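You operate a simulated robot arm through the tools that you are given. There is no shell and no other tool. Be economical: measure what you need, move in short steps, check, and stop when the job is done.

You are at the controls of a simulated robot arm. One attempt, no reset.

Task
Scrub the dirty plug on the green mat clean in the steel dish and put it back.
Fine: wet the wooden brush on the teal pad first; brush back in its place. Set down upright: wooden brush. What is to be rubbed or washed off counts as gone when no trace of it is left.

The check looks at the end state, three seconds after you hand in, the way a careful person would. Anything else that was tipped, shoved, dropped, spilled or broken makes it a failure.

Robot
A 7-joint arm with a three-finger gripper, fixed in place. Base frame: the origin is at the foot of the arm, x ahead of it, y to its left, z up; the work surface is at about z = 880. Readings come in mm, rad, newtons and seconds.
Its first joint turns from -2.897 to 2.897 rad. Payload 2.69 kg.
Tool frame: the origin (TCP) lies between the finger pads and is the grasp point; the fingertips stand 30 mm ahead of it; z points along the fingers, y is the line along which they close. Largest opening 128 mm; the body of the gripper starts 117 mm behind the TCP.
Orientation is that of the tool frame in the base frame, as [roll, pitch, yaw] about the fixed x, y, z axes, in that order (R = Rz(yaw) Ry(pitch) Rx(roll)). With the fingers straight down and closing along the base's y, the tool's x points along the base's -x, its y along +y and its z along -z.

Tools
- The arm moves only by the tool nudge_tool. Its argument "series" is a list of rows, each a list of 3 entries, a list of its own where there are three numbers: the shift along the tool's x, y, z in mm, then the turn, a rotation vector about the tool's x, y, z in rad, then the opening, from 0 (shut) to 1 (fully open). In form: [[[x, y, z], [wx, wy, wz], grip], ...]. A call has 1 to 20 rows; each row is the pose to reach, as a shift and turn from the pose commanded when the call began, along the tool's axes at that moment. A row lasts 0.2 s, in which the tool goes at most 50 mm and 0.15 rad; a call with a longer step from one row to the next is refused whole, and so is a gripper value outside its range. A pose out of reach is approached as far as the arm can. The call stops where the force on the tool passes 90 N (or 10 N more than at its start, if that is more) or the arm is blocked; 0.2 s more then pass. The fingers move at their own pace and stop on an object; they squeeze with about 27 N. The grip force told is the motor's: it shows also when the fingers shut on nothing. Time passes only in rows, and 0.2 s behind the last, so rows that repeat a pose let the fingers close. The reply holds the time, the measured pose of the TCP, the force on the tool along the base axes, the opening and the grip force, in the units named above and with some noise, with the torque about the TCP (base axes, N m) and any sound that the robot's microphone picked up, and new pictures: "pictures" is both (left out), scene, wrist or none.
- Cameras (640 x 400 px; columns grow to the right, rows downward): "scene" is fixed at [218.7, 497.5, 1671.5]; the picture's right is [-0.66, -0.75, 0.00], its down [-0.60, 0.53, -0.60] and it looks along [0.45, -0.40, -0.80] (base axes); focal length 214 px, centre (320, 200). "wrist" rides on the gripper at [58, 54, -131] in the tool frame; the picture's right is [-0.68, 0.74, 0.00], its down [-0.62, -0.57, -0.55] and it looks along [-0.40, -0.37, 0.84] (tool axes); focal length 234 px, centre (320, 200). There is no depth. A picture from a camera that has moved, and an enlarged one, comes with that camera's place and axes in the base frame and with its lens.
- lift_body(by): slides the trunk up (or, below 0, down) by that many mm; the arm rides with it, the base frame stays. It gives what a move gives, with no picture.
- inspect(camera, box): a new picture of the part [left, top, right, bottom] of that camera's present view, enlarged. No time passes.
- hand_in(): hands the job in; it is judged then, once.

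Go step by step. Nothing tells you positions but the pictures and the camera data: compare them with the known pose of the tool, close in by small moves and look again before you grip or let go. The budget is 120 turns and 200 pictures, counting those below and the enlarged ones. Unless the task says otherwise, let go and move clear before handing in, and close with one line.

The tools are called after "Call:" by a JSON object that holds its "api" and its "payload". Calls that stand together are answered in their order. nudge_tool: Moves the arm, as the interface text tells. Its arguments: {"type":"object","properties":{"series":{"type":"array"},"pictures":{"type":"string","enum":["both","scene","wrist","none"]}},"required":["series"]} The other tools are called the same way: lift_body (by) slides the trunk up or down; inspect (camera, box) takes an enlarged picture of a part of a camera's view; hand_in () hands the job in.

At the start:

```text
time: 0.0
eef_pos: [782.2, -164.2, 1209.3]
tool_rot: [3.142, 0.0, -3.141]
contact_force: [0.5, 0.8, -0.2]
torque: [0.02, 0.04, -0.02]
finger_gap: 128.0
grasp_force: 0.0
trunk travel left (down, up): [-150.0, 200.0]
```

scene: 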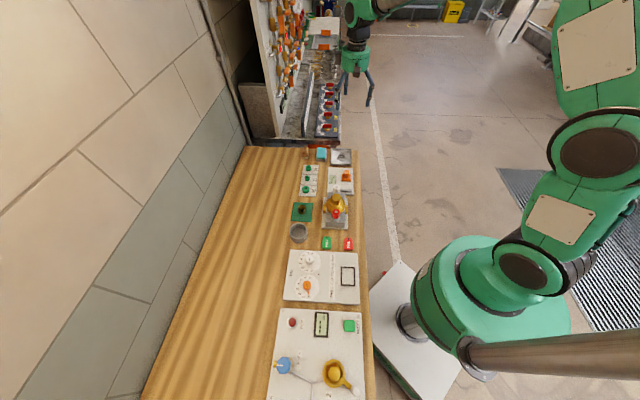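
wrist: 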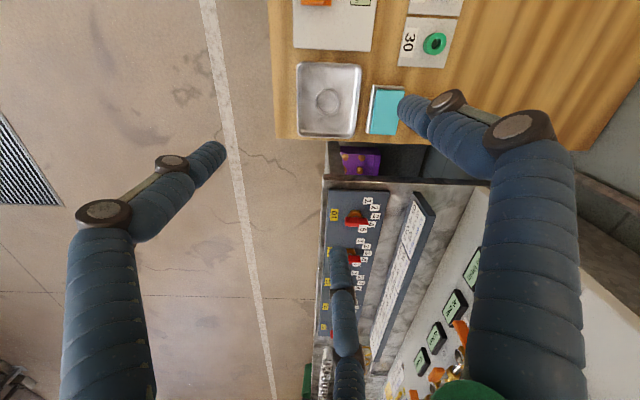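

I see a workbench with a green mat, a steel dish, a teal pad and several devices. I'll enlarge the views to find the plug and the brush.

Call:
{"api": "inspect", "payload": {"camera": "scene", "box": [280, 140, 370, 196]}}

Call:
{"api": "inspect", "payload": {"camera": "scene", "box": [270, 190, 370, 255]}}

Call:
{"api": "inspect", "payload": {"camera": "wrist", "box": [270, 0, 510, 150]}}

```text
7.11 times, centred on (325, 168) of scene
camera zoom: at [218.7, 497.5, 1671.5], right [-0.66, -0.75, 0.0], down [-0.6, 0.53, -0.6], along [0.45, -0.4, -0.8], focal length 1525 px, centre (284, 428)
```

zoom: 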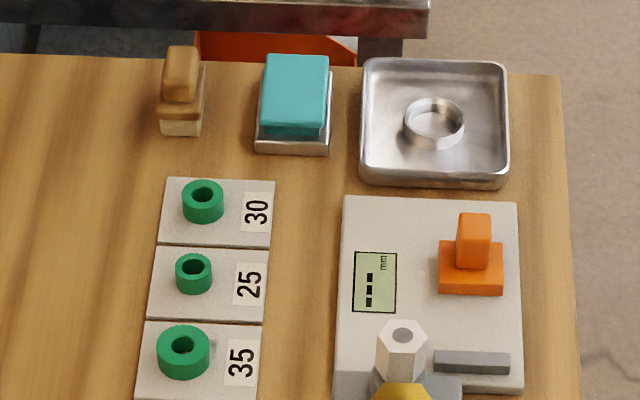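

```text
6.15 times, centred on (320, 222) of scene
camera zoom: at [218.7, 497.5, 1671.5], right [-0.66, -0.75, 0.0], down [-0.6, 0.53, -0.6], along [0.45, -0.4, -0.8], focal length 1320 px, centre (320, 62)
```

zoom: 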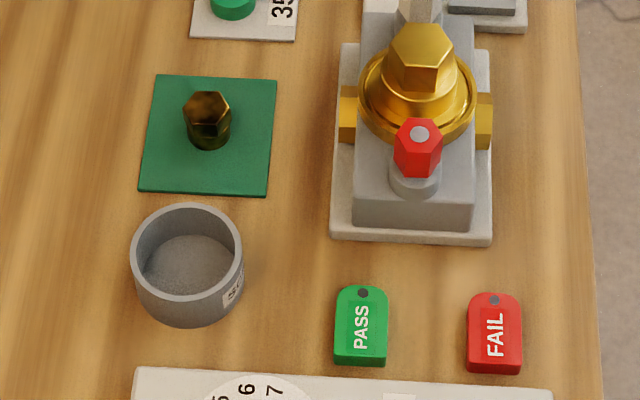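

```text
2.67 times, centred on (390, 75) of wrist
camera zoom: at [722.8, -110.7, 1339.0], right [0.68, 0.74, 0.0], down [0.62, -0.57, 0.55], along [0.4, -0.37, -0.84], focal length 624 px, centre (133, 533)
```

zoom: 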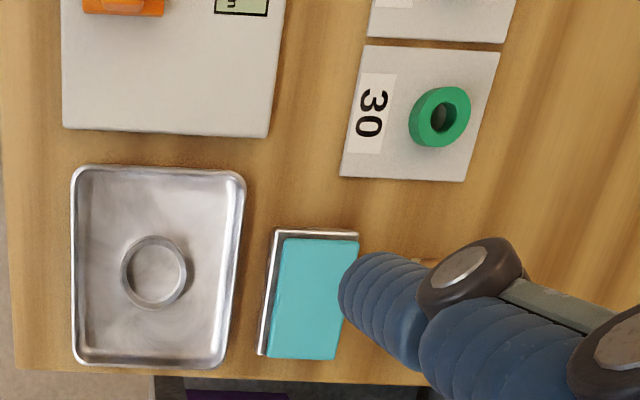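

Everything sits on a bench that is turned relative to the base. I take the plug to be near (665, 208), the brush near (930, -30) and the dish near (795, -160). I'll move above the plug for a closer look.

Call:
{"api": "nudge_tool", "payload": {"series": [[[12, 37, 0], [0, 0, 0], 1], [[24, 74, 0], [0, 0, 0], 1], [[36, 111, 0], [0, 0, 0], 1], [[48, 148, 0], [0, 0, 0], 1], [[60, 185, 0], [0, 0, 0], 1], [[72, 222, 10], [0, 0, 0], 1], [[84, 259, 25], [0, 0, 0], 1], [[96, 296, 40], [0, 0, 0], 1], [[108, 333, 60], [0, 0, 0], 1], [[117, 372, 80], [0, 0, 0], 1], [[117, 372, 110], [0, 0, 0], 1], [[117, 372, 110], [0, 0, 0], 1]]}}

```text
time: 2.6
eef_pos: [665.2, 206.7, 1096.1]
tool_rot: [3.14, 0.001, -3.141]
contact_force: [0.4, 0.2, -0.5]
torque: [0.03, -0.02, -0.02]
finger_gap: 127.9
grasp_force: 0.1
trunk travel left (down, up): [-150.0, 200.0]
camera wrist: at [606.5, 261.0, 1226.2], right [0.68, 0.74, 0.0], down [0.62, -0.57, 0.55], along [0.4, -0.37, -0.84], focal length 234 px, centre (320, 200)
```

scene: 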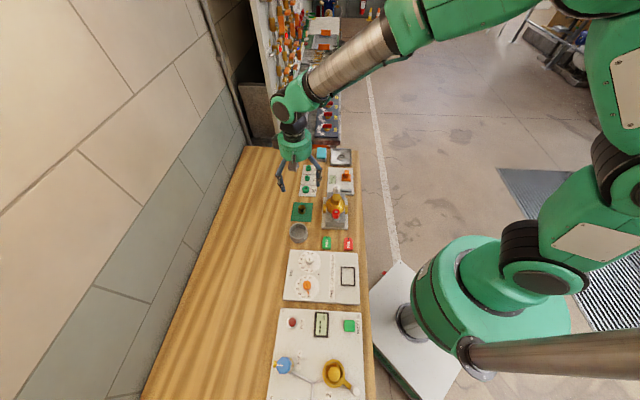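
wrist: 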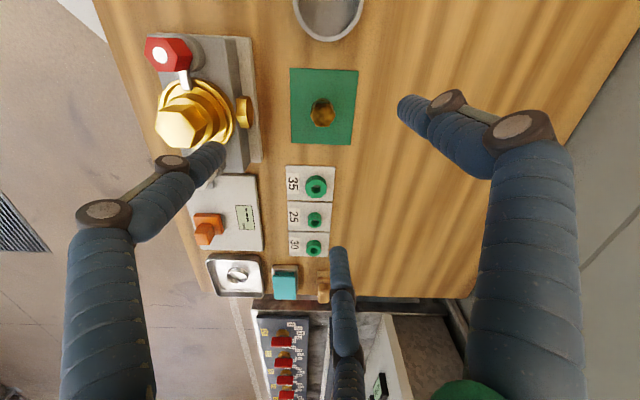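

The gripper shows three finger-like arms, so I'll part-close them up here to see how they really move. I'll also enlarge the plug.

Call:
{"api": "nudge_tool", "payload": {"series": [[[0, 0, 0], [0, 0, 0], 0.4], [[0, 0, 20], [0, 0, 0], 0.4], [[0, 0, 40], [0, 0, 0], 0.4], [[0, 0, 60], [0, 0, 0], 0.4], [[0, 0, 60], [0, 0, 0], 0.4]], "pictures": "wrist"}}

Call:
{"api": "inspect", "payload": {"camera": "wrist", "box": [240, 0, 400, 100]}}

Call:
{"api": "inspect", "payload": {"camera": "scene", "box": [260, 110, 356, 170]}}

```text
time: 3.8
eef_pos: [666.1, 205.8, 1038.4]
tool_rot: [3.141, 0.0, -3.141]
contact_force: [0.6, 1.1, -0.4]
torque: [-0.01, 0.01, 0.03]
finger_gap: 51.4
grasp_force: 0.0
trunk travel left (down, up): [-150.0, 200.0]
camera wrist: at [607.1, 260.2, 1168.5], right [0.68, 0.74, 0.0], down [0.62, -0.57, 0.55], along [0.4, -0.37, -0.84], focal length 234 px, centre (320, 200)
```

wrist: 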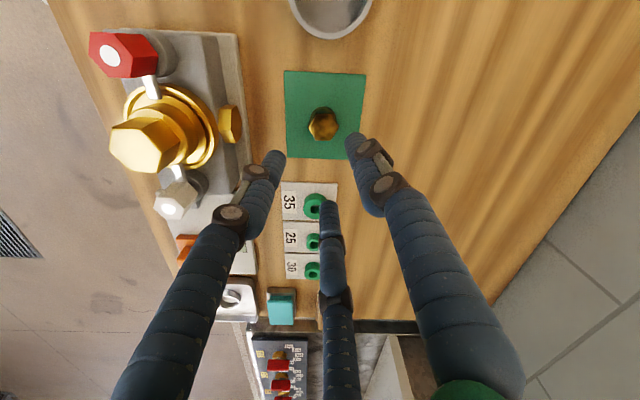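

```text
4.00 times, centred on (320, 50) of wrist
camera zoom: at [607.1, 260.2, 1168.5], right [0.68, 0.74, 0.0], down [0.62, -0.57, 0.55], along [0.4, -0.37, -0.84], focal length 937 px, centre (320, 800)
```

zoom: 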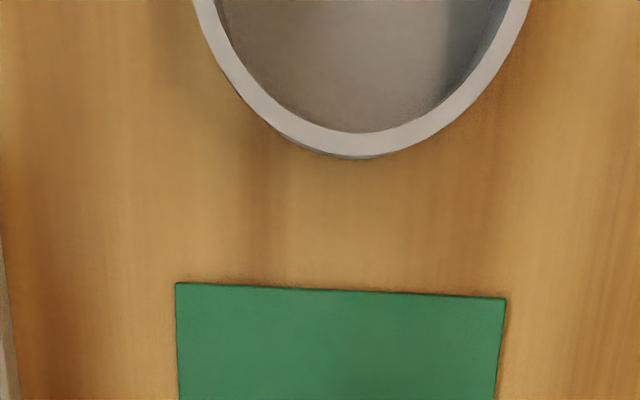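

```text
6.67 times, centred on (308, 140) of scene
camera zoom: at [218.7, 497.5, 1671.5], right [-0.66, -0.75, 0.0], down [-0.6, 0.53, -0.6], along [0.45, -0.4, -0.8], focal length 1430 px, centre (400, 600)
```

zoom: 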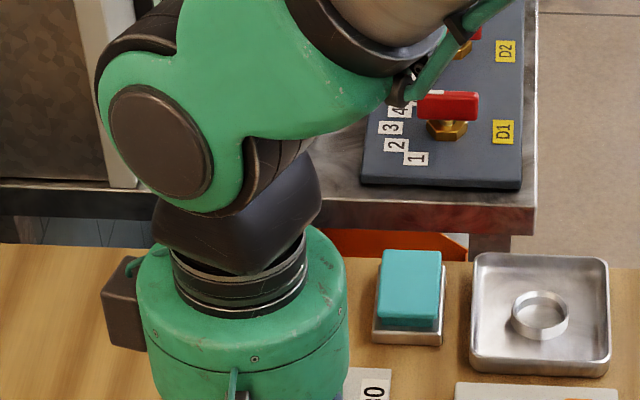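

Call:
{"api": "inspect", "payload": {"camera": "wrist", "box": [270, 60, 382, 130]}}

Call:
{"api": "inspect", "payload": {"camera": "wrist", "box": [292, 90, 356, 155]}}

Call:
{"api": "inspect", "payload": {"camera": "scene", "box": [280, 190, 328, 220]}}

```text
5.71 times, centred on (326, 95) of wrist
camera zoom: at [607.1, 260.2, 1168.5], right [0.68, 0.74, 0.0], down [0.62, -0.57, 0.55], along [0.4, -0.37, -0.84], focal length 1338 px, centre (286, 800)
```

zoom: 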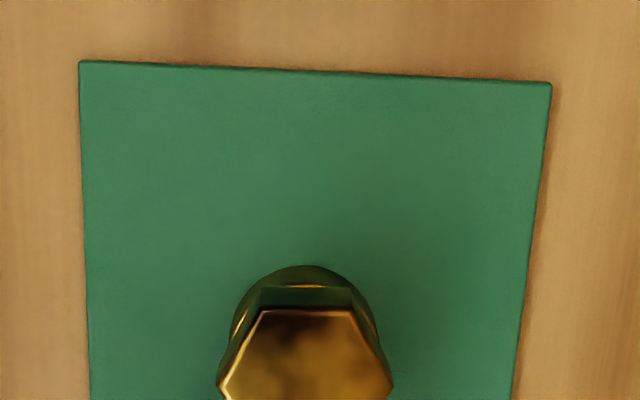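

```text
6.15 times, centred on (324, 122) of wrist
camera zoom: at [607.1, 260.2, 1168.5], right [0.68, 0.74, 0.0], down [0.62, -0.57, 0.55], along [0.4, -0.37, -0.84], focal length 1441 px, centre (295, 677)
```

zoom: 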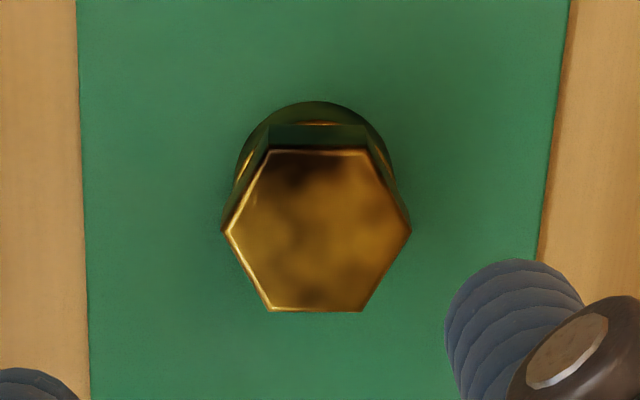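

```text
13.33 times, centred on (304, 205) of scene
camera zoom: at [218.7, 497.5, 1671.5], right [-0.66, -0.75, 0.0], down [-0.6, 0.53, -0.6], along [0.45, -0.4, -0.8], focal length 2860 px, centre (533, 133)
```

zoom: 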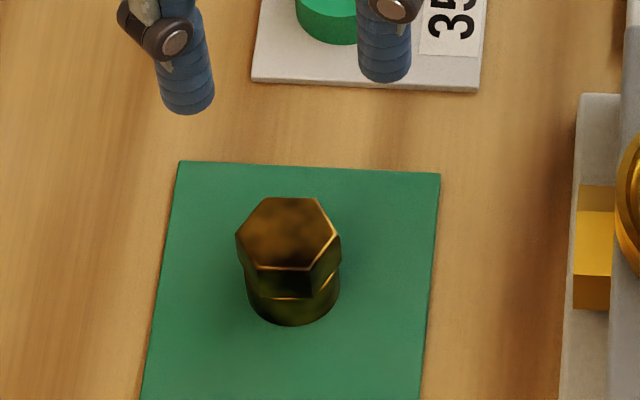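

The plug has a hex head about 27 mm across flats, top near z 920, standing near (661, 215). The three fingers close radially, so I'll turn to match the flats, centre over the plug and check again.

Call:
{"api": "nudge_tool", "payload": {"series": [[[2, 4, 20], [0, 0, 0.11], 0.6], [[5, 9, 40], [0, 0, 0.22], 0.6], [[5, 9, 60], [0, 0, 0.22], 0.6], [[5, 9, 73], [0, 0, 0.22], 0.6], [[5, 9, 73], [0, 0, 0.22], 0.6]]}}

Call:
{"api": "inspect", "payload": {"camera": "wrist", "box": [220, 100, 420, 225]}}

Call:
{"api": "inspect", "payload": {"camera": "scene", "box": [276, 180, 340, 220]}}

```text
time: 5.0
eef_pos: [660.5, 215.2, 963.0]
tool_rot: [3.141, -0.002, 2.922]
contact_force: [0.7, 0.1, -1.4]
torque: [-0.02, 0.0, 0.02]
finger_gap: 76.9
grasp_force: 0.0
trunk travel left (down, up): [-150.0, 200.0]
camera wrist: at [614.6, 281.4, 1093.9], right [0.82, 0.57, 0.0], down [0.48, -0.69, 0.55], along [0.31, -0.45, -0.84], focal length 234 px, centre (320, 200)
```

scene: 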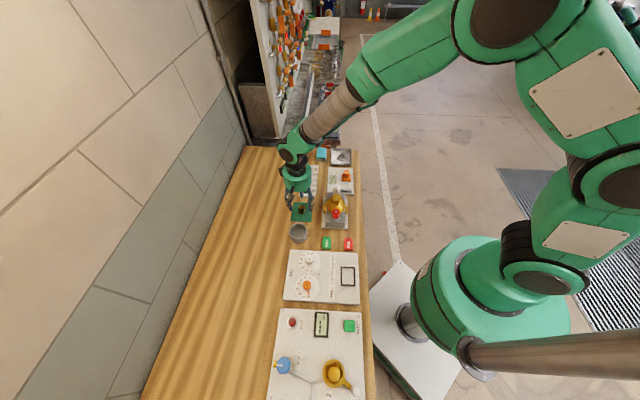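
wrist: 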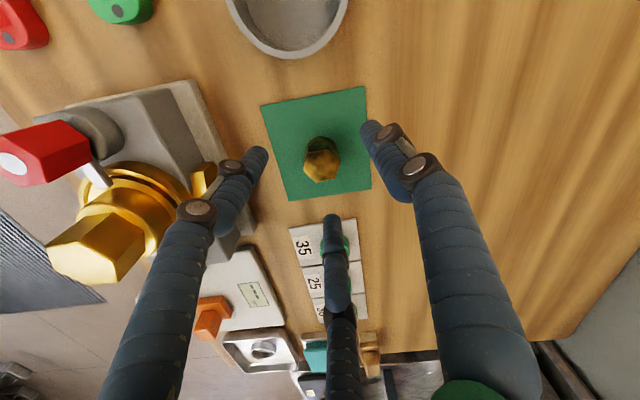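

```text
3.20 times, centred on (320, 162) of wrist
camera zoom: at [614.6, 281.4, 1093.9], right [0.82, 0.57, 0.0], down [0.48, -0.69, 0.55], along [0.31, -0.45, -0.84], focal length 749 px, centre (320, 320)
```

zoom: 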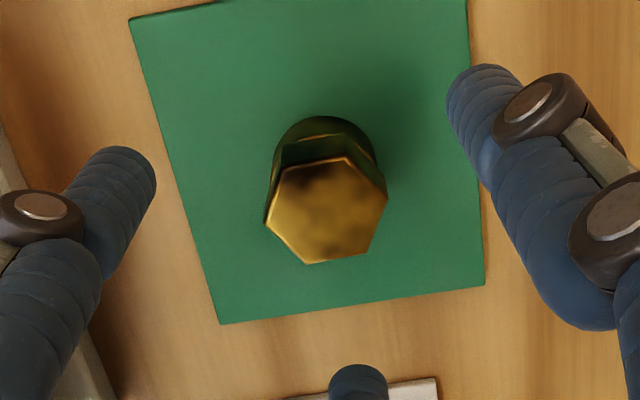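

```text
10.00 times, centred on (308, 200) of scene
camera zoom: at [218.7, 497.5, 1671.5], right [-0.66, -0.75, 0.0], down [-0.6, 0.53, -0.6], along [0.45, -0.4, -0.8], focal length 2145 px, centre (440, 200)
```

zoom: 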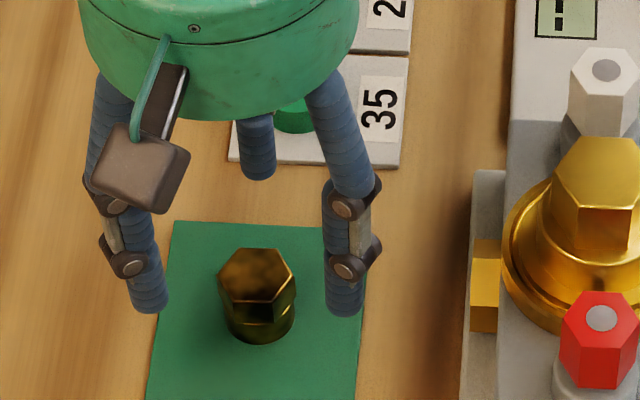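

The plug is centred within about 2 mm. I'll descend to bring the tips beside the head and close.

Call:
{"api": "nudge_tool", "payload": {"series": [[[-1, 0, 16], [0, 0, 0], 0.6], [[-1, 0, 31], [0, 0, 0], 0.6], [[-1, 0, 31], [0, 0, 0], 0.4], [[-1, 0, 31], [0, 0, 0], 0.3]]}}

Call:
{"api": "inspect", "payload": {"camera": "wrist", "box": [240, 100, 400, 200]}}

Call:
{"api": "inspect", "payload": {"camera": "scene", "box": [276, 180, 340, 220]}}

```text
time: 6.0
eef_pos: [661.3, 215.2, 934.2]
tool_rot: [-3.141, 0.0, 2.921]
contact_force: [1.4, -1.6, 0.8]
torque: [-0.02, -0.05, 0.01]
finger_gap: 39.8
grasp_force: 0.7
trunk travel left (down, up): [-150.0, 200.0]
camera wrist: at [614.7, 281.9, 1064.2], right [0.82, 0.57, 0.0], down [0.48, -0.69, 0.55], along [0.31, -0.45, -0.84], focal length 234 px, centre (320, 200)
```

scene: 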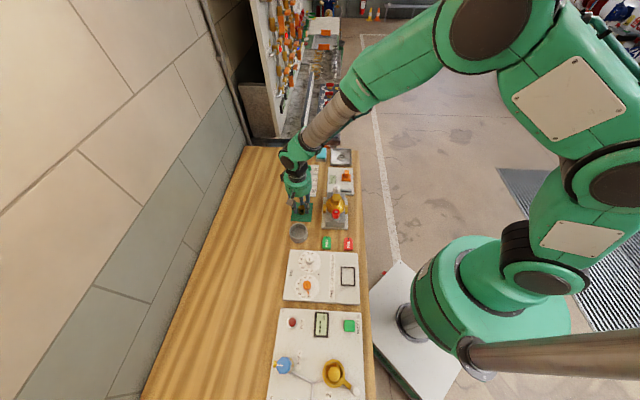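
wrist: 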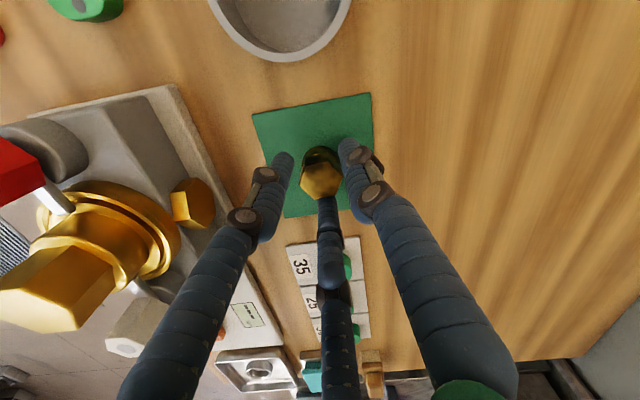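

```text
4.00 times, centred on (320, 150) of wrist
camera zoom: at [614.7, 281.9, 1064.2], right [0.82, 0.57, 0.0], down [0.48, -0.69, 0.55], along [0.31, -0.45, -0.84], focal length 937 px, centre (320, 400)
```

zoom: 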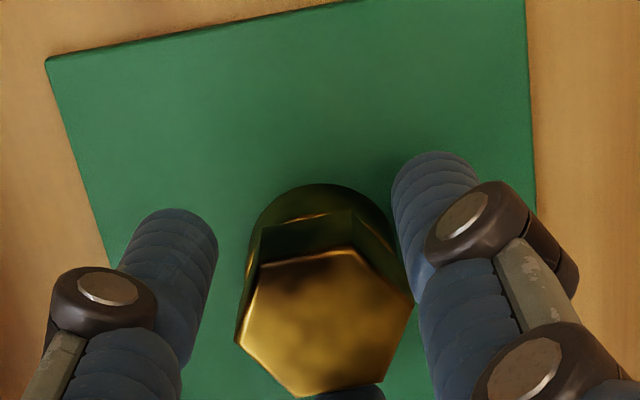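

```text
10.00 times, centred on (308, 200) of scene
camera zoom: at [218.7, 497.5, 1671.5], right [-0.66, -0.75, 0.0], down [-0.6, 0.53, -0.6], along [0.45, -0.4, -0.8], focal length 2145 px, centre (440, 200)
```

zoom: 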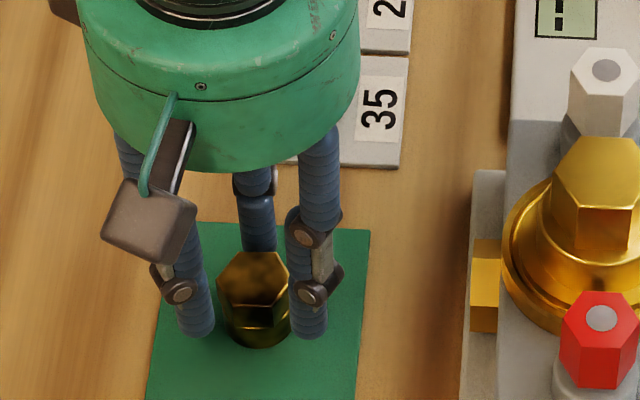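

Call:
{"api": "nudge_tool", "payload": {"series": [[[0, 0, 0], [0, 0, 0], 0.2], [[0, 0, 0], [0, 0, 0], 0.1], [[0, 0, 0], [0, 0, 0], 0], [[0, 0, 0], [0, 0, 0], 0], [[0, 0, 0], [0, 0, 0], 0]], "pictures": "none"}}

Call:
{"api": "inspect", "payload": {"camera": "wrist", "box": [240, 100, 400, 200]}}

Call:
{"api": "inspect", "payload": {"camera": "scene", "box": [276, 180, 340, 220]}}

```text
time: 7.2
eef_pos: [660.1, 216.4, 935.1]
tool_rot: [3.14, 0.0, 2.921]
contact_force: [-0.2, 0.6, 0.4]
torque: [0.03, 0.01, 0.02]
finger_gap: 32.3
grasp_force: 26.6
trunk travel left (down, up): [-150.0, 200.0]
```

```text
4.00 times, centred on (320, 150) of wrist
camera zoom: at [614.6, 282.0, 1064.1], right [0.82, 0.57, 0.0], down [0.48, -0.69, 0.55], along [0.31, -0.45, -0.84], focal length 937 px, centre (320, 400)
```

zoom: 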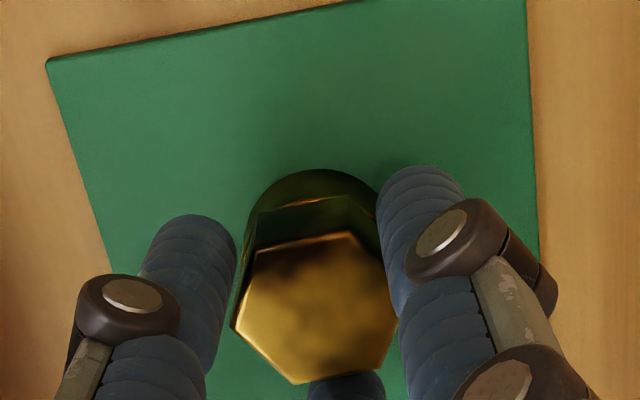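

```text
10.00 times, centred on (308, 200) of scene
camera zoom: at [218.7, 497.5, 1671.5], right [-0.66, -0.75, 0.0], down [-0.6, 0.53, -0.6], along [0.45, -0.4, -0.8], focal length 2145 px, centre (440, 200)
```

zoom: 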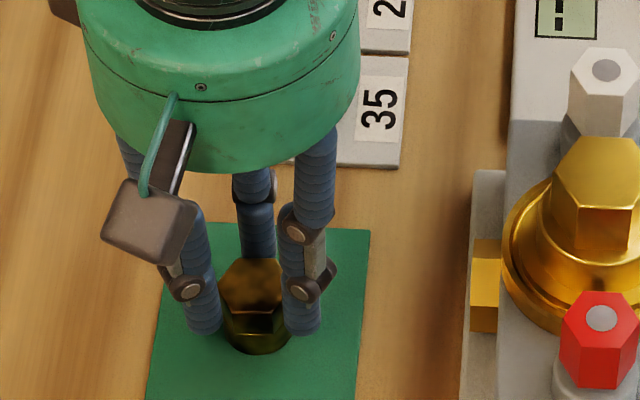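

Gripped at 32 mm. I'll lift it and carry it high over to the dish.

Call:
{"api": "nudge_tool", "payload": {"series": [[[0, 0, -20], [0, 0, 0], 0], [[0, 0, -60], [0, 0, 0], 0], [[0, 0, -105], [0, 0, 0], 0], [[0, 0, -150], [0, 0, 0], 0], [[-10, -16, -170], [0, 0, 0], 0], [[-35, -55, -170], [0, 0, 0], 0], [[-60, -95, -170], [0, 0, 0], 0], [[-85, -134, -170], [0, 0, 0], 0], [[-110, -174, -170], [0, 0, 0], 0], [[-135, -213, -170], [0, 0, 0], 0], [[-160, -253, -170], [0, 0, 0], 0], [[-185, -292, -170], [0, 0, 0], 0], [[-205, -323, -170], [0, 0, 0], 0], [[-211, -333, -160], [0, 0, 0], 0], [[-211, -333, -140], [0, 0, 0], 0], [[-211, -333, -140], [0, 0, 0], 0]]}}

Call:
{"api": "inspect", "payload": {"camera": "wrist", "box": [220, 40, 420, 220]}}

```text
time: 10.6
eef_pos: [792.7, -156.1, 1075.6]
tool_rot: [3.141, -0.001, 2.922]
contact_force: [0.8, 0.8, -1.6]
torque: [0.02, 0.01, -0.01]
finger_gap: 32.3
grasp_force: 26.8
trunk travel left (down, up): [-150.0, 200.0]
camera wrist: at [747.6, -89.9, 1204.7], right [0.82, 0.57, 0.0], down [0.48, -0.69, 0.55], along [0.31, -0.45, -0.84], focal length 234 px, centre (320, 200)
```

scene: 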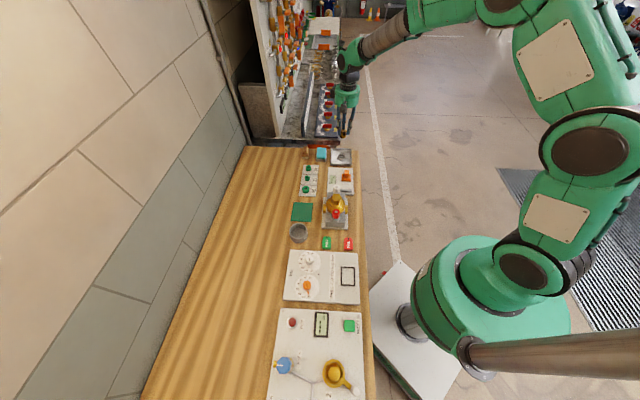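
wrist: 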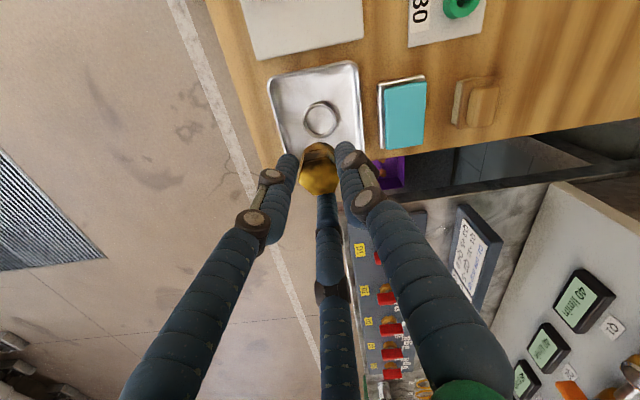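

```text
2.22 times, centred on (320, 130) of wrist
camera zoom: at [747.6, -89.9, 1204.7], right [0.82, 0.57, 0.0], down [0.48, -0.69, 0.55], along [0.31, -0.45, -0.84], focal length 520 px, centre (320, 356)
```

zoom: 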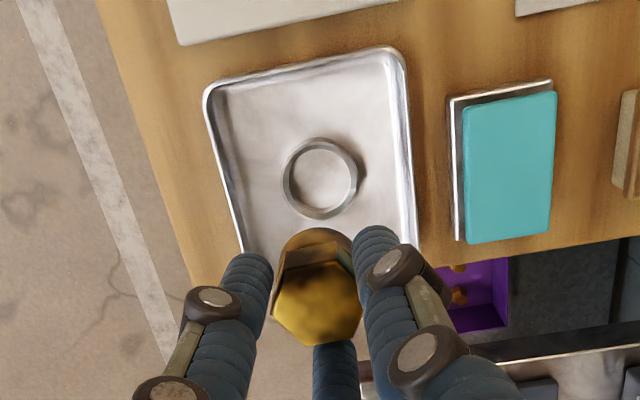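

The ring in the dish lies right below the tool. I'll descend partway and check the alignment.

Call:
{"api": "nudge_tool", "payload": {"series": [[[0, 0, 30], [0, 0, 0], 0], [[0, 0, 60], [0, 0, 0], 0], [[0, 0, 90], [0, 0, 0], 0], [[0, 0, 105], [0, 0, 0], 0], [[0, 0, 105], [0, 0, 0], 0]], "pictures": "none"}}

Call:
{"api": "inspect", "payload": {"camera": "wrist", "box": [240, 90, 400, 190]}}

Call:
{"api": "inspect", "payload": {"camera": "scene", "box": [312, 130, 376, 170]}}

```text
time: 11.8
eef_pos: [795.4, -153.6, 968.6]
tool_rot: [-3.141, 0.0, 2.921]
contact_force: [0.5, -0.9, -1.3]
torque: [0.04, 0.02, 0.02]
finger_gap: 32.4
grasp_force: 27.4
trunk travel left (down, up): [-150.0, 200.0]
```

```text
4.00 times, centred on (320, 140) of wrist
camera zoom: at [749.3, -88.2, 1099.8], right [0.82, 0.57, 0.0], down [0.48, -0.69, 0.55], along [0.31, -0.45, -0.84], focal length 937 px, centre (320, 440)
```

zoom: 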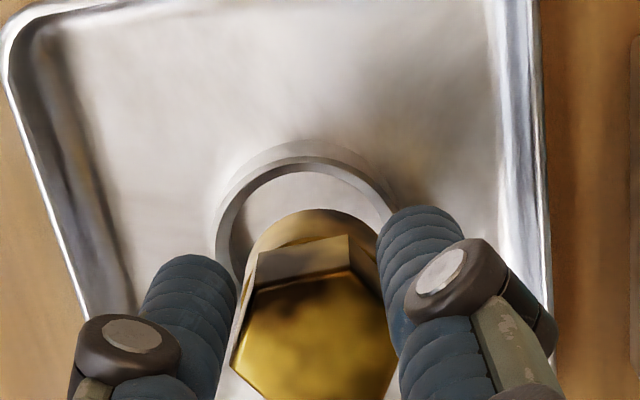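

```text
10.00 times, centred on (344, 150) of scene
camera zoom: at [218.7, 497.5, 1671.5], right [-0.66, -0.75, 0.0], down [-0.6, 0.53, -0.6], along [0.45, -0.4, -0.8], focal length 2145 px, centre (80, 700)
```

zoom: 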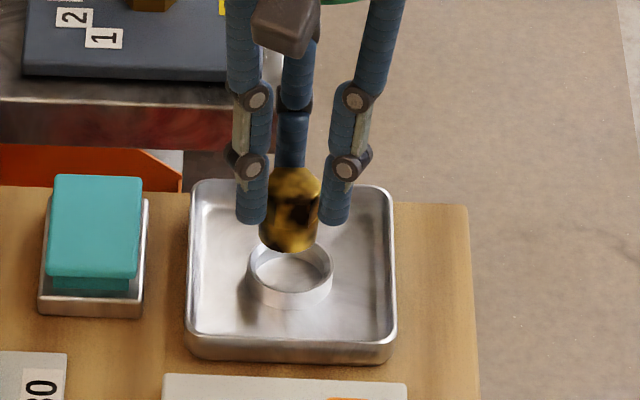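

Call:
{"api": "nudge_tool", "payload": {"series": [[[1.5, 0, 10], [0, 0, 0], 0], [[1.5, 0, 18], [0, 0, 0], 0], [[1.5, 0, 24], [0, 0, 0], 0], [[1.5, 0, 28], [0, 0, 0], 0], [[1.5, 0, 28], [0, 0, 0], 0]], "pictures": "none"}}

Call:
{"api": "inspect", "payload": {"camera": "wrist", "box": [240, 90, 400, 190]}}

Call:
{"api": "inspect", "payload": {"camera": "scene", "box": [312, 130, 376, 170]}}

```text
time: 13.0
eef_pos: [792.9, -155.4, 943.2]
tool_rot: [-3.141, 0.001, 2.922]
contact_force: [3.3, -4.7, 5.3]
torque: [-0.12, -0.04, 0.01]
finger_gap: 32.3
grasp_force: 27.1
trunk travel left (down, up): [-150.0, 200.0]
```

```text
4.00 times, centred on (320, 140) of wrist
camera zoom: at [747.2, -89.6, 1073.7], right [0.82, 0.57, 0.0], down [0.48, -0.69, 0.55], along [0.32, -0.45, -0.84], focal length 937 px, centre (320, 440)
```

zoom: 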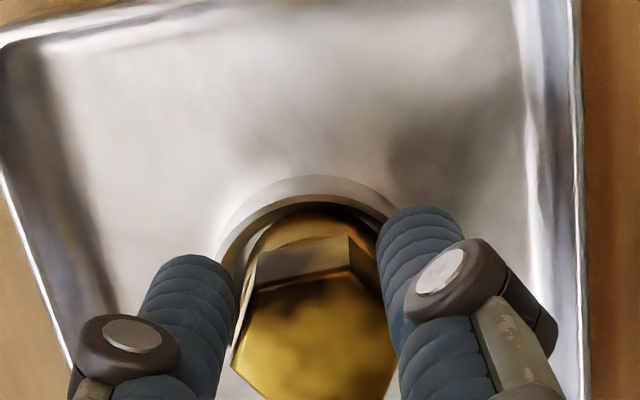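

```text
10.00 times, centred on (344, 150) of scene
camera zoom: at [218.7, 497.5, 1671.5], right [-0.66, -0.75, 0.0], down [-0.6, 0.53, -0.6], along [0.45, -0.4, -0.8], focal length 2145 px, centre (80, 700)
```

zoom: 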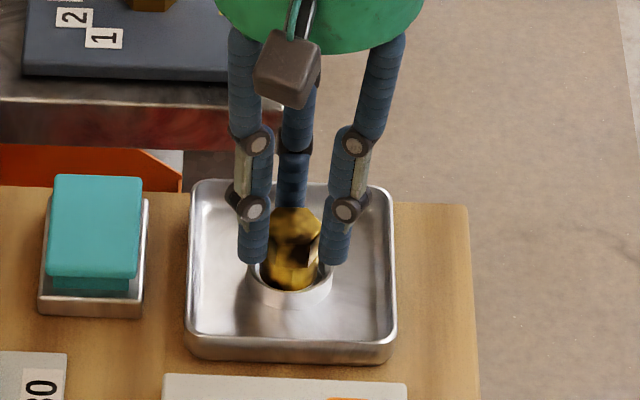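

The plug is in the ring but touches its side. I'll ease back towards centre and lower further.

Call:
{"api": "nudge_tool", "payload": {"series": [[[-1, -1, -1], [0, 0, 0], 0], [[-2, -2, 0], [0, 0, 0], 0], [[-2, -2, 0], [0, 0, 0], 0]], "pictures": "none"}}

Call:
{"api": "inspect", "payload": {"camera": "wrist", "box": [260, 110, 380, 185]}}

```text
time: 13.8
eef_pos: [794.3, -157.9, 941.1]
tool_rot: [-3.141, -0.003, 2.923]
contact_force: [-0.1, 0.5, -1.5]
torque: [-0.02, 0.0, 0.02]
finger_gap: 32.5
grasp_force: 27.1
trunk travel left (down, up): [-150.0, 200.0]
```

```text
5.33 times, centred on (320, 148) of wrist
camera zoom: at [748.0, -91.8, 1070.9], right [0.82, 0.57, 0.0], down [0.48, -0.69, 0.55], along [0.31, -0.45, -0.84], focal length 1249 px, centre (320, 480)
```

zoom: 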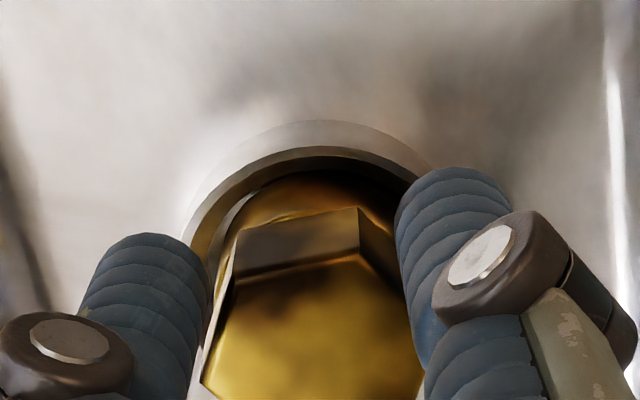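

Call:
{"api": "nudge_tool", "payload": {"series": [[[0, 0, 1.5], [0, 0, 0], 0], [[0, 0, 3], [0, 0, 0], 0], [[0, 0, 4.5], [0, 0, 0], 0], [[0, 0, 4.5], [0, 0, 0], 0]], "pictures": "none"}}

Call:
{"api": "inspect", "payload": {"camera": "wrist", "box": [260, 110, 380, 185]}}

Call:
{"api": "inspect", "payload": {"camera": "scene", "box": [324, 140, 356, 160]}}

```text
time: 14.8
eef_pos: [794.9, -158.3, 937.9]
tool_rot: [-3.141, 0.0, 2.921]
contact_force: [0.7, 0.2, -1.7]
torque: [-0.02, 0.02, 0.03]
finger_gap: 32.2
grasp_force: 27.2
trunk travel left (down, up): [-150.0, 200.0]
```

```text
5.33 times, centred on (320, 148) of wrist
camera zoom: at [748.6, -91.9, 1067.6], right [0.82, 0.57, 0.0], down [0.48, -0.69, 0.55], along [0.31, -0.45, -0.84], focal length 1249 px, centre (320, 480)
```

zoom: 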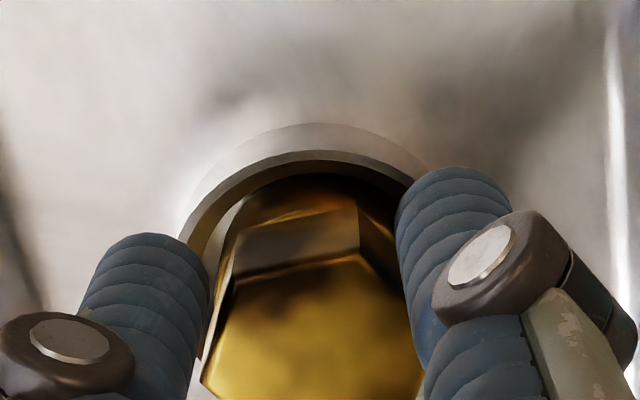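

```text
16.00 times, centred on (340, 150) of scene
camera zoom: at [218.7, 497.5, 1671.5], right [-0.66, -0.75, 0.0], down [-0.6, 0.53, -0.6], along [0.45, -0.4, -0.8], focal length 3432 px, centre (0, 1000)
```

zoom: 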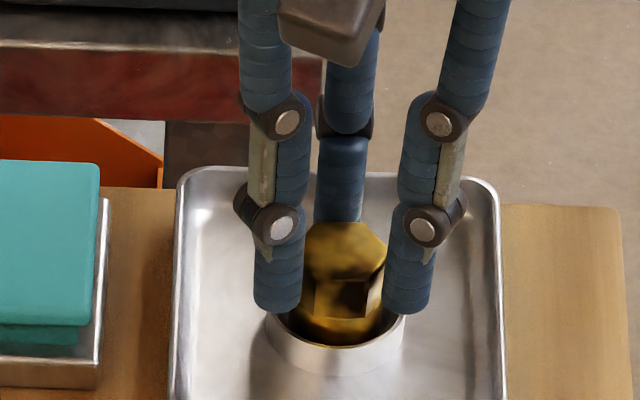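

Call:
{"api": "nudge_tool", "payload": {"series": [[[0, 0, 1.5], [0, 0, 0], 0], [[0, 0, 3], [0, 0, 0], 0], [[0, 0, 3], [0, 0, 0], 0]], "pictures": "none"}}

```text
time: 15.6
eef_pos: [795.1, -158.3, 934.8]
tool_rot: [3.141, 0.0, 2.923]
contact_force: [0.2, -0.7, -2.1]
torque: [-0.01, -0.02, -0.03]
finger_gap: 32.1
grasp_force: 27.1
trunk travel left (down, up): [-150.0, 200.0]
```

Call:
{"api": "nudge_tool", "payload": {"series": [[[0, 0, 1.5], [0, 0, 0], 0], [[0, 0, 3], [0, 0, 0], 0], [[0, 0, 3], [0, 0, 0], 0]], "pictures": "none"}}

Call:
{"api": "inspect", "payload": {"camera": "scene", "box": [324, 140, 356, 160]}}

```text
time: 16.4
eef_pos: [794.1, -158.2, 934.5]
tool_rot: [3.141, 0.004, 2.921]
contact_force: [-5.4, -4.2, 23.0]
torque: [-0.05, 0.48, 0.07]
finger_gap: 32.5
grasp_force: 27.5
trunk travel left (down, up): [-150.0, 200.0]
```

```text
16.00 times, centred on (340, 150) of scene
camera zoom: at [218.7, 497.5, 1671.5], right [-0.66, -0.75, 0.0], down [-0.6, 0.53, -0.6], along [0.45, -0.4, -0.8], focal length 3432 px, centre (0, 1000)
```

zoom: 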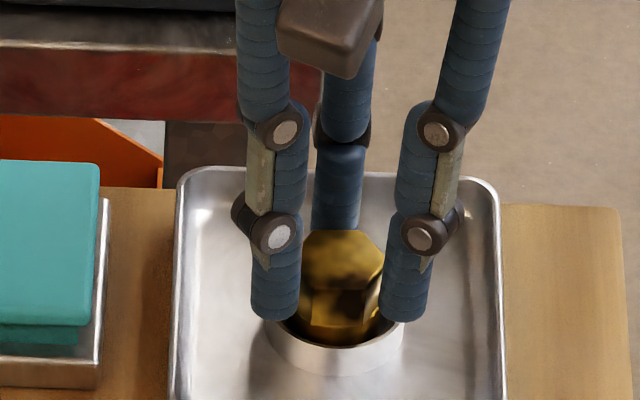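

It's at the floor with light contact. I'll back off a touch and release.

Call:
{"api": "nudge_tool", "payload": {"series": [[[0, 0, -2.5], [0, 0, 0], 0], [[0, 0, -2.5], [0, 0, 0], 0], [[0, 0, -2.5], [0, 0, 0], 0.3], [[0, 0, -2.5], [0, 0, 0], 0.45], [[0, 0, -2.5], [0, 0, 0], 0.5], [[0, 0, -30], [0, 0, 0], 0.5], [[0, 0, -75], [0, 0, 0], 0.5], [[0, 0, -110], [0, 0, 0], 0.5], [[0, 0, -110], [0, 0, 0], 0.5]]}}

Call:
{"api": "inspect", "payload": {"camera": "wrist", "box": [240, 60, 400, 160]}}

Call:
{"api": "inspect", "payload": {"camera": "scene", "box": [300, 140, 364, 180]}}

```text
time: 18.4
eef_pos: [792.2, -158.6, 1042.4]
tool_rot: [-3.142, -0.001, 2.922]
contact_force: [-0.1, -0.9, 0.5]
torque: [0.03, -0.04, -0.02]
finger_gap: 64.0
grasp_force: 0.0
trunk travel left (down, up): [-150.0, 200.0]
camera wrist: at [745.3, -92.4, 1172.4], right [0.82, 0.57, 0.0], down [0.48, -0.69, 0.55], along [0.31, -0.45, -0.84], focal length 234 px, centre (320, 200)
```

scene: 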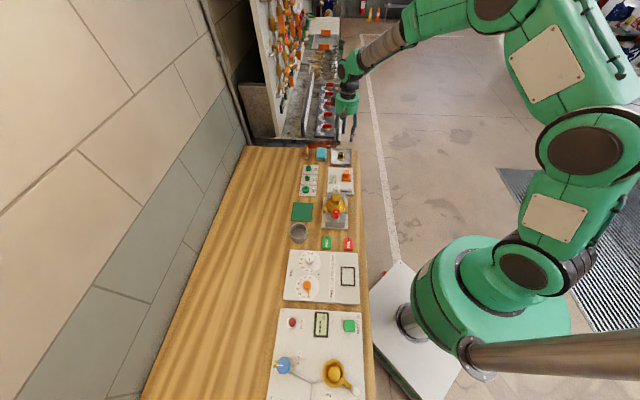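
wrist: 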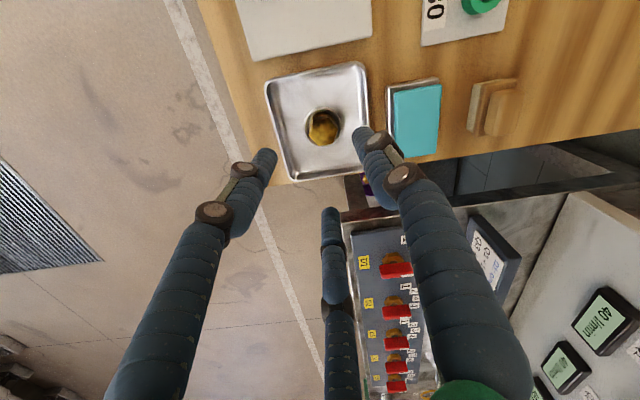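

```text
4.00 times, centred on (320, 110) of wrist
camera zoom: at [745.3, -92.4, 1172.4], right [0.82, 0.57, 0.0], down [0.48, -0.69, 0.55], along [0.31, -0.45, -0.84], focal length 937 px, centre (320, 560)
```

zoom: 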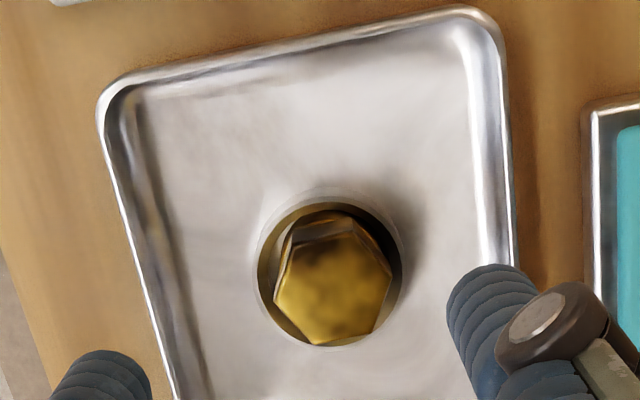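

```text
10.00 times, centred on (332, 160) of scene
camera zoom: at [218.7, 497.5, 1671.5], right [-0.66, -0.75, 0.0], down [-0.6, 0.53, -0.6], along [0.45, -0.4, -0.8], focal length 2145 px, centre (200, 600)
```

zoom: 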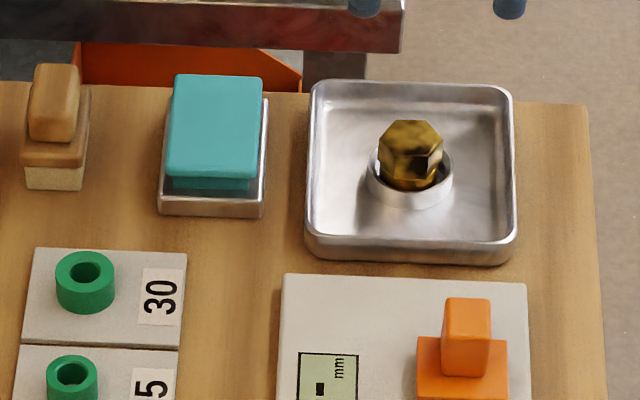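

The plug stands in the ring. Now to the brush, which I take to be near (937, -34). I'll move above it to look.

Call:
{"api": "nudge_tool", "payload": {"series": [[[-20, 30, -15], [0, 0, 0], 0.5], [[-48, 66, -15], [0, 0, 0], 0.6], [[-76, 104, -15], [0, 0, 0], 0.6], [[-104, 142, -15], [0, 0, 0], 0.6], [[-110, 150, -15], [0, 0, 0], 0.6], [[-110, 150, -15], [0, 0, 0], 0.6]]}}

Call:
{"api": "inspect", "payload": {"camera": "wrist", "box": [220, 50, 420, 175]}}

Call:
{"api": "inspect", "payload": {"camera": "scene", "box": [290, 135, 338, 165]}}

```text
time: 19.8
eef_pos: [933.4, -34.4, 1058.6]
tool_rot: [-3.142, 0.0, 2.922]
contact_force: [-0.2, -0.8, 1.1]
torque: [-0.01, -0.01, 0.04]
finger_gap: 76.7
grasp_force: 0.1
trunk travel left (down, up): [-150.0, 200.0]
camera wrist: at [886.9, 32.0, 1188.4], right [0.82, 0.57, 0.0], down [0.48, -0.69, 0.55], along [0.31, -0.45, -0.84], focal length 234 px, centre (320, 200)
```

scene: 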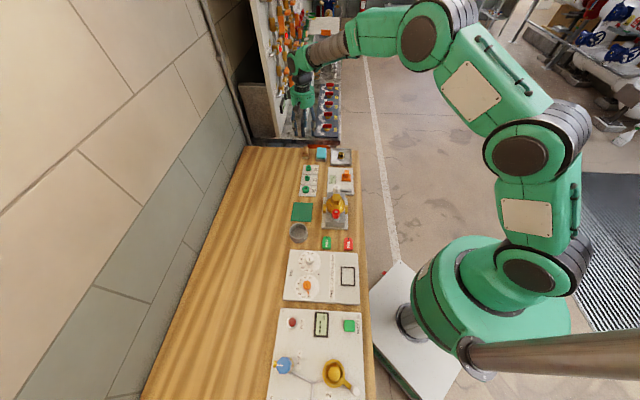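
wrist: 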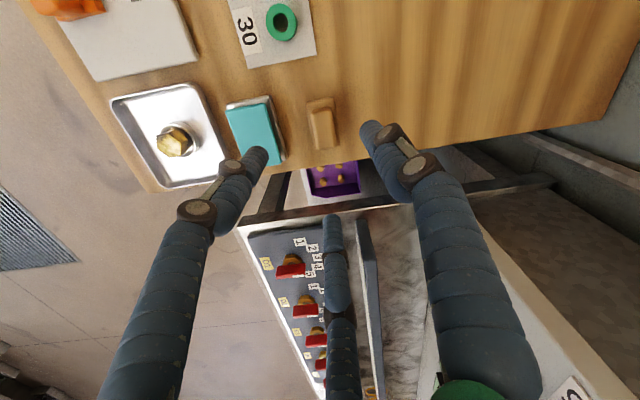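

```text
3.20 times, centred on (320, 112) of wrist
camera zoom: at [886.9, 32.0, 1188.4], right [0.82, 0.57, 0.0], down [0.48, -0.69, 0.55], along [0.31, -0.45, -0.84], focal length 749 px, centre (320, 480)
```

zoom: 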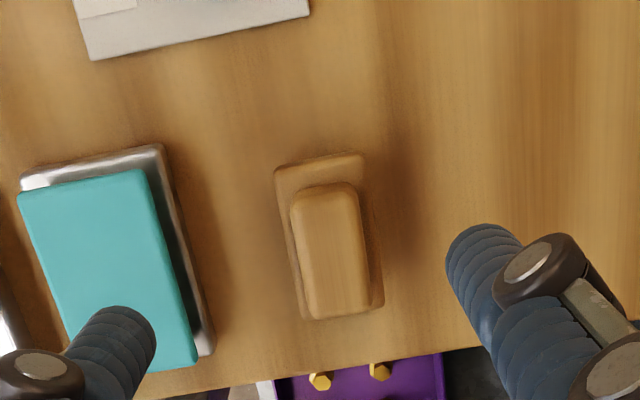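

```text
13.33 times, centred on (314, 150) of scene
camera zoom: at [218.7, 497.5, 1671.5], right [-0.66, -0.75, 0.0], down [-0.6, 0.53, -0.6], along [0.45, -0.4, -0.8], focal length 2860 px, centre (400, 867)
```

zoom: 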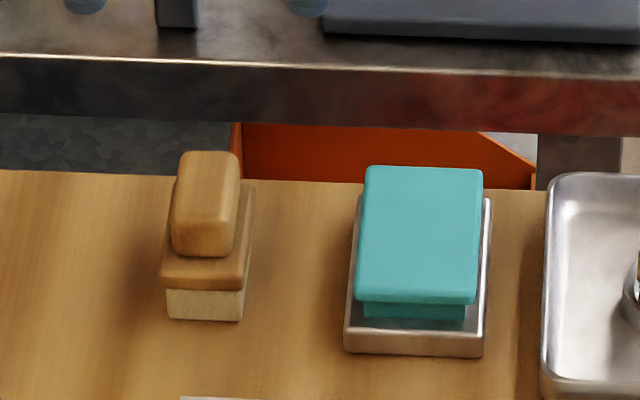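

The brush stands with a handle block about 42x22 mm, long axis along the bench at about 132°. I'll turn the fingers to close across it and come lower.

Call:
{"api": "nudge_tool", "payload": {"series": [[[0, 1, 0], [0, 0, 0.13], 0.5], [[1, 2, 15], [0, 0, 0.26], 0.4], [[1.7, 3, 30], [0, 0, 0.39], 0.4], [[1.7, 3, 50], [0, 0, 0.52], 0.4], [[1.7, 3, 73], [0, 0, 0.61], 0.4], [[1.7, 3, 73], [0, 0, 0.61], 0.4]], "pictures": "none"}}

Call:
{"api": "inspect", "payload": {"camera": "wrist", "box": [220, 80, 420, 205]}}

Call:
{"api": "inspect", "payload": {"camera": "scene", "box": [290, 135, 338, 165]}}

```text
time: 21.2
eef_pos: [934.4, -32.1, 984.0]
tool_rot: [-3.141, 0.001, 2.311]
contact_force: [0.0, 0.3, -0.6]
torque: [0.01, 0.04, -0.02]
finger_gap: 51.2
grasp_force: 0.1
trunk travel left (down, up): [-150.0, 200.0]
```

```text
3.20 times, centred on (320, 142) of wrist
camera zoom: at [933.6, 47.9, 1113.9], right [1.0, 0.0, 0.0], down [0.0, -0.84, 0.55], along [0.0, -0.55, -0.84], focal length 749 px, centre (320, 384)
```

zoom: 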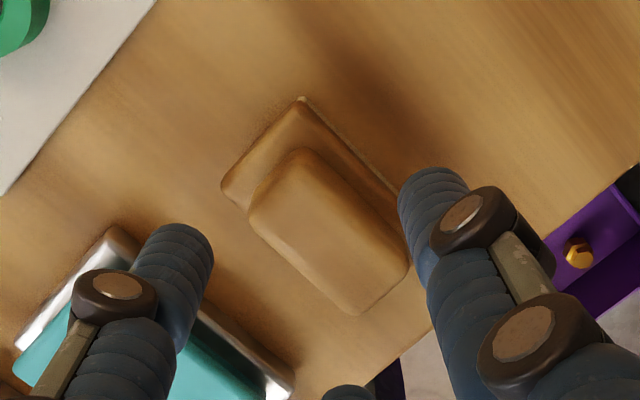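

```text
13.33 times, centred on (314, 150) of scene
camera zoom: at [218.7, 497.5, 1671.5], right [-0.66, -0.75, 0.0], down [-0.6, 0.53, -0.6], along [0.45, -0.4, -0.8], focal length 2860 px, centre (400, 867)
```

zoom: 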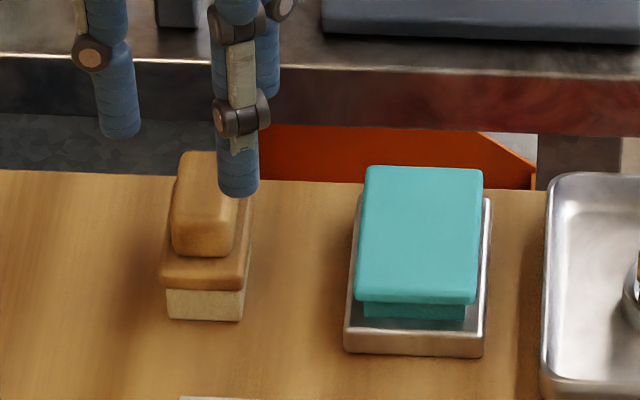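

Call:
{"api": "nudge_tool", "payload": {"series": [[[3, 2, 15], [0, 0, 0.02], 0.4], [[3, 2, 30], [0, 0, 0.02], 0.4], [[3, 2, 36], [0, 0, 0.02], 0.4], [[3, 2, 36], [0, 0, 0.02], 0.35]], "pictures": "none"}}

Call:
{"api": "inspect", "payload": {"camera": "wrist", "box": [240, 100, 400, 200]}}

Call:
{"api": "inspect", "payload": {"camera": "scene", "box": [290, 135, 338, 165]}}

```text
time: 22.2
eef_pos: [933.7, -29.3, 947.6]
tool_rot: [-3.141, -0.001, 2.292]
contact_force: [-0.1, 0.7, 0.2]
torque: [-0.04, -0.02, -0.01]
finger_gap: 45.1
grasp_force: 0.1
trunk travel left (down, up): [-150.0, 200.0]
```

```text
4.00 times, centred on (320, 150) of wrist
camera zoom: at [933.7, 51.9, 1076.9], right [1.0, -0.02, 0.0], down [-0.02, -0.84, 0.55], along [-0.01, -0.55, -0.84], focal length 937 px, centre (320, 400)
```

zoom: 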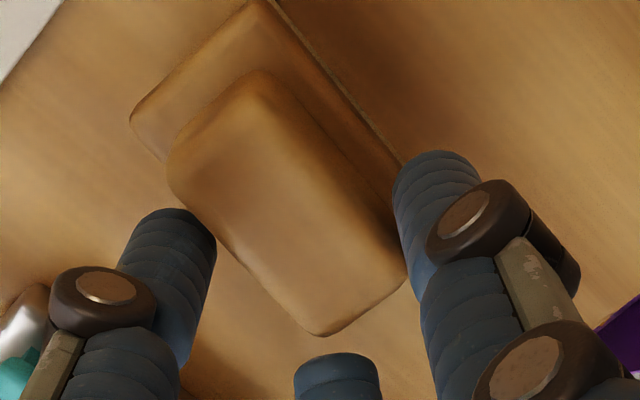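

```text
13.33 times, centred on (314, 150) of scene
camera zoom: at [218.7, 497.5, 1671.5], right [-0.66, -0.75, 0.0], down [-0.6, 0.53, -0.6], along [0.45, -0.4, -0.8], focal length 2860 px, centre (400, 867)
```

zoom: 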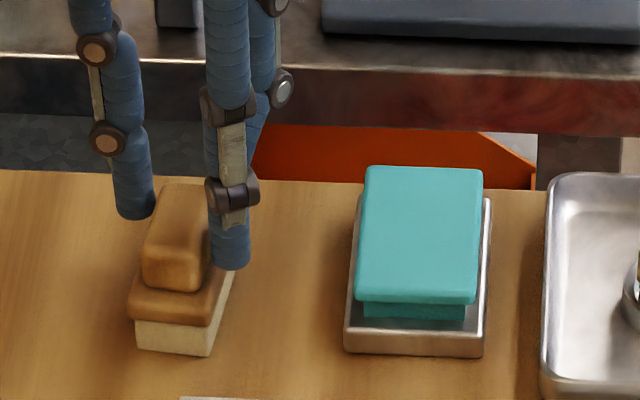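

The brush was nudged aside, probably because a fingertip met its base board, so it's taller than I assumed. I'll back straight up and measure it properly. I'll also note its original spot so I can put it back there.

Call:
{"api": "nudge_tool", "payload": {"series": [[[0, 0, -30], [0, 0, 0], 0.35], [[0, 0, -75], [0, 0, 0], 0.5], [[0, 0, -75], [0, 0, 0], 0.5]], "pictures": "none"}}

Call:
{"api": "inspect", "payload": {"camera": "wrist", "box": [220, 50, 420, 175]}}

Call:
{"api": "inspect", "payload": {"camera": "scene", "box": [290, 135, 338, 165]}}

```text
time: 23.0
eef_pos: [930.2, -26.6, 1023.7]
tool_rot: [-3.141, 0.001, 2.292]
contact_force: [-0.6, 0.3, 1.3]
torque: [-0.03, -0.1, 0.04]
finger_gap: 64.1
grasp_force: 0.0
trunk travel left (down, up): [-150.0, 200.0]
```

```text
3.20 times, centred on (320, 112) of wrist
camera zoom: at [931.6, 53.9, 1154.3], right [1.0, -0.02, 0.0], down [-0.02, -0.84, 0.55], along [-0.01, -0.55, -0.84], focal length 749 px, centre (320, 480)
```

zoom: 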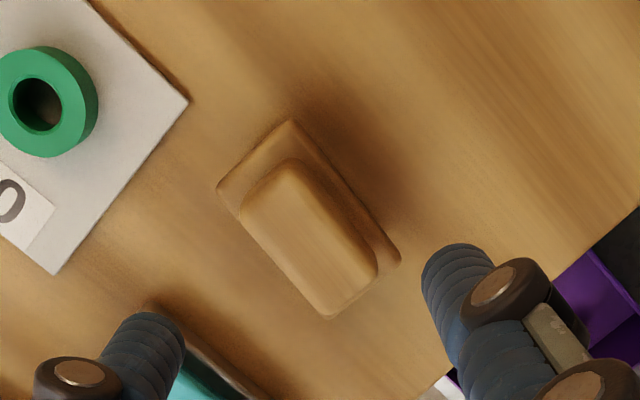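

```text
13.33 times, centred on (314, 150) of scene
camera zoom: at [218.7, 497.5, 1671.5], right [-0.66, -0.75, 0.0], down [-0.6, 0.53, -0.6], along [0.45, -0.4, -0.8], focal length 2860 px, centre (400, 867)
```

zoom: 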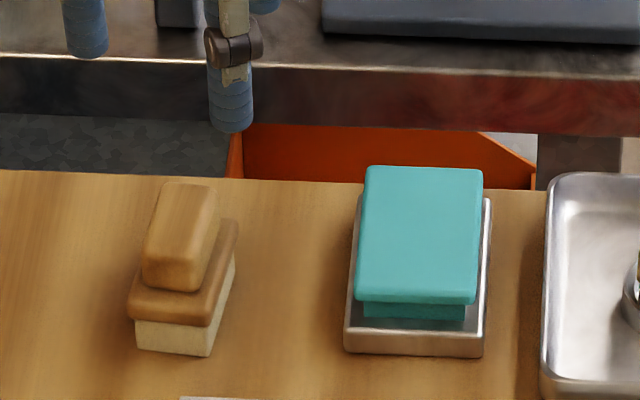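

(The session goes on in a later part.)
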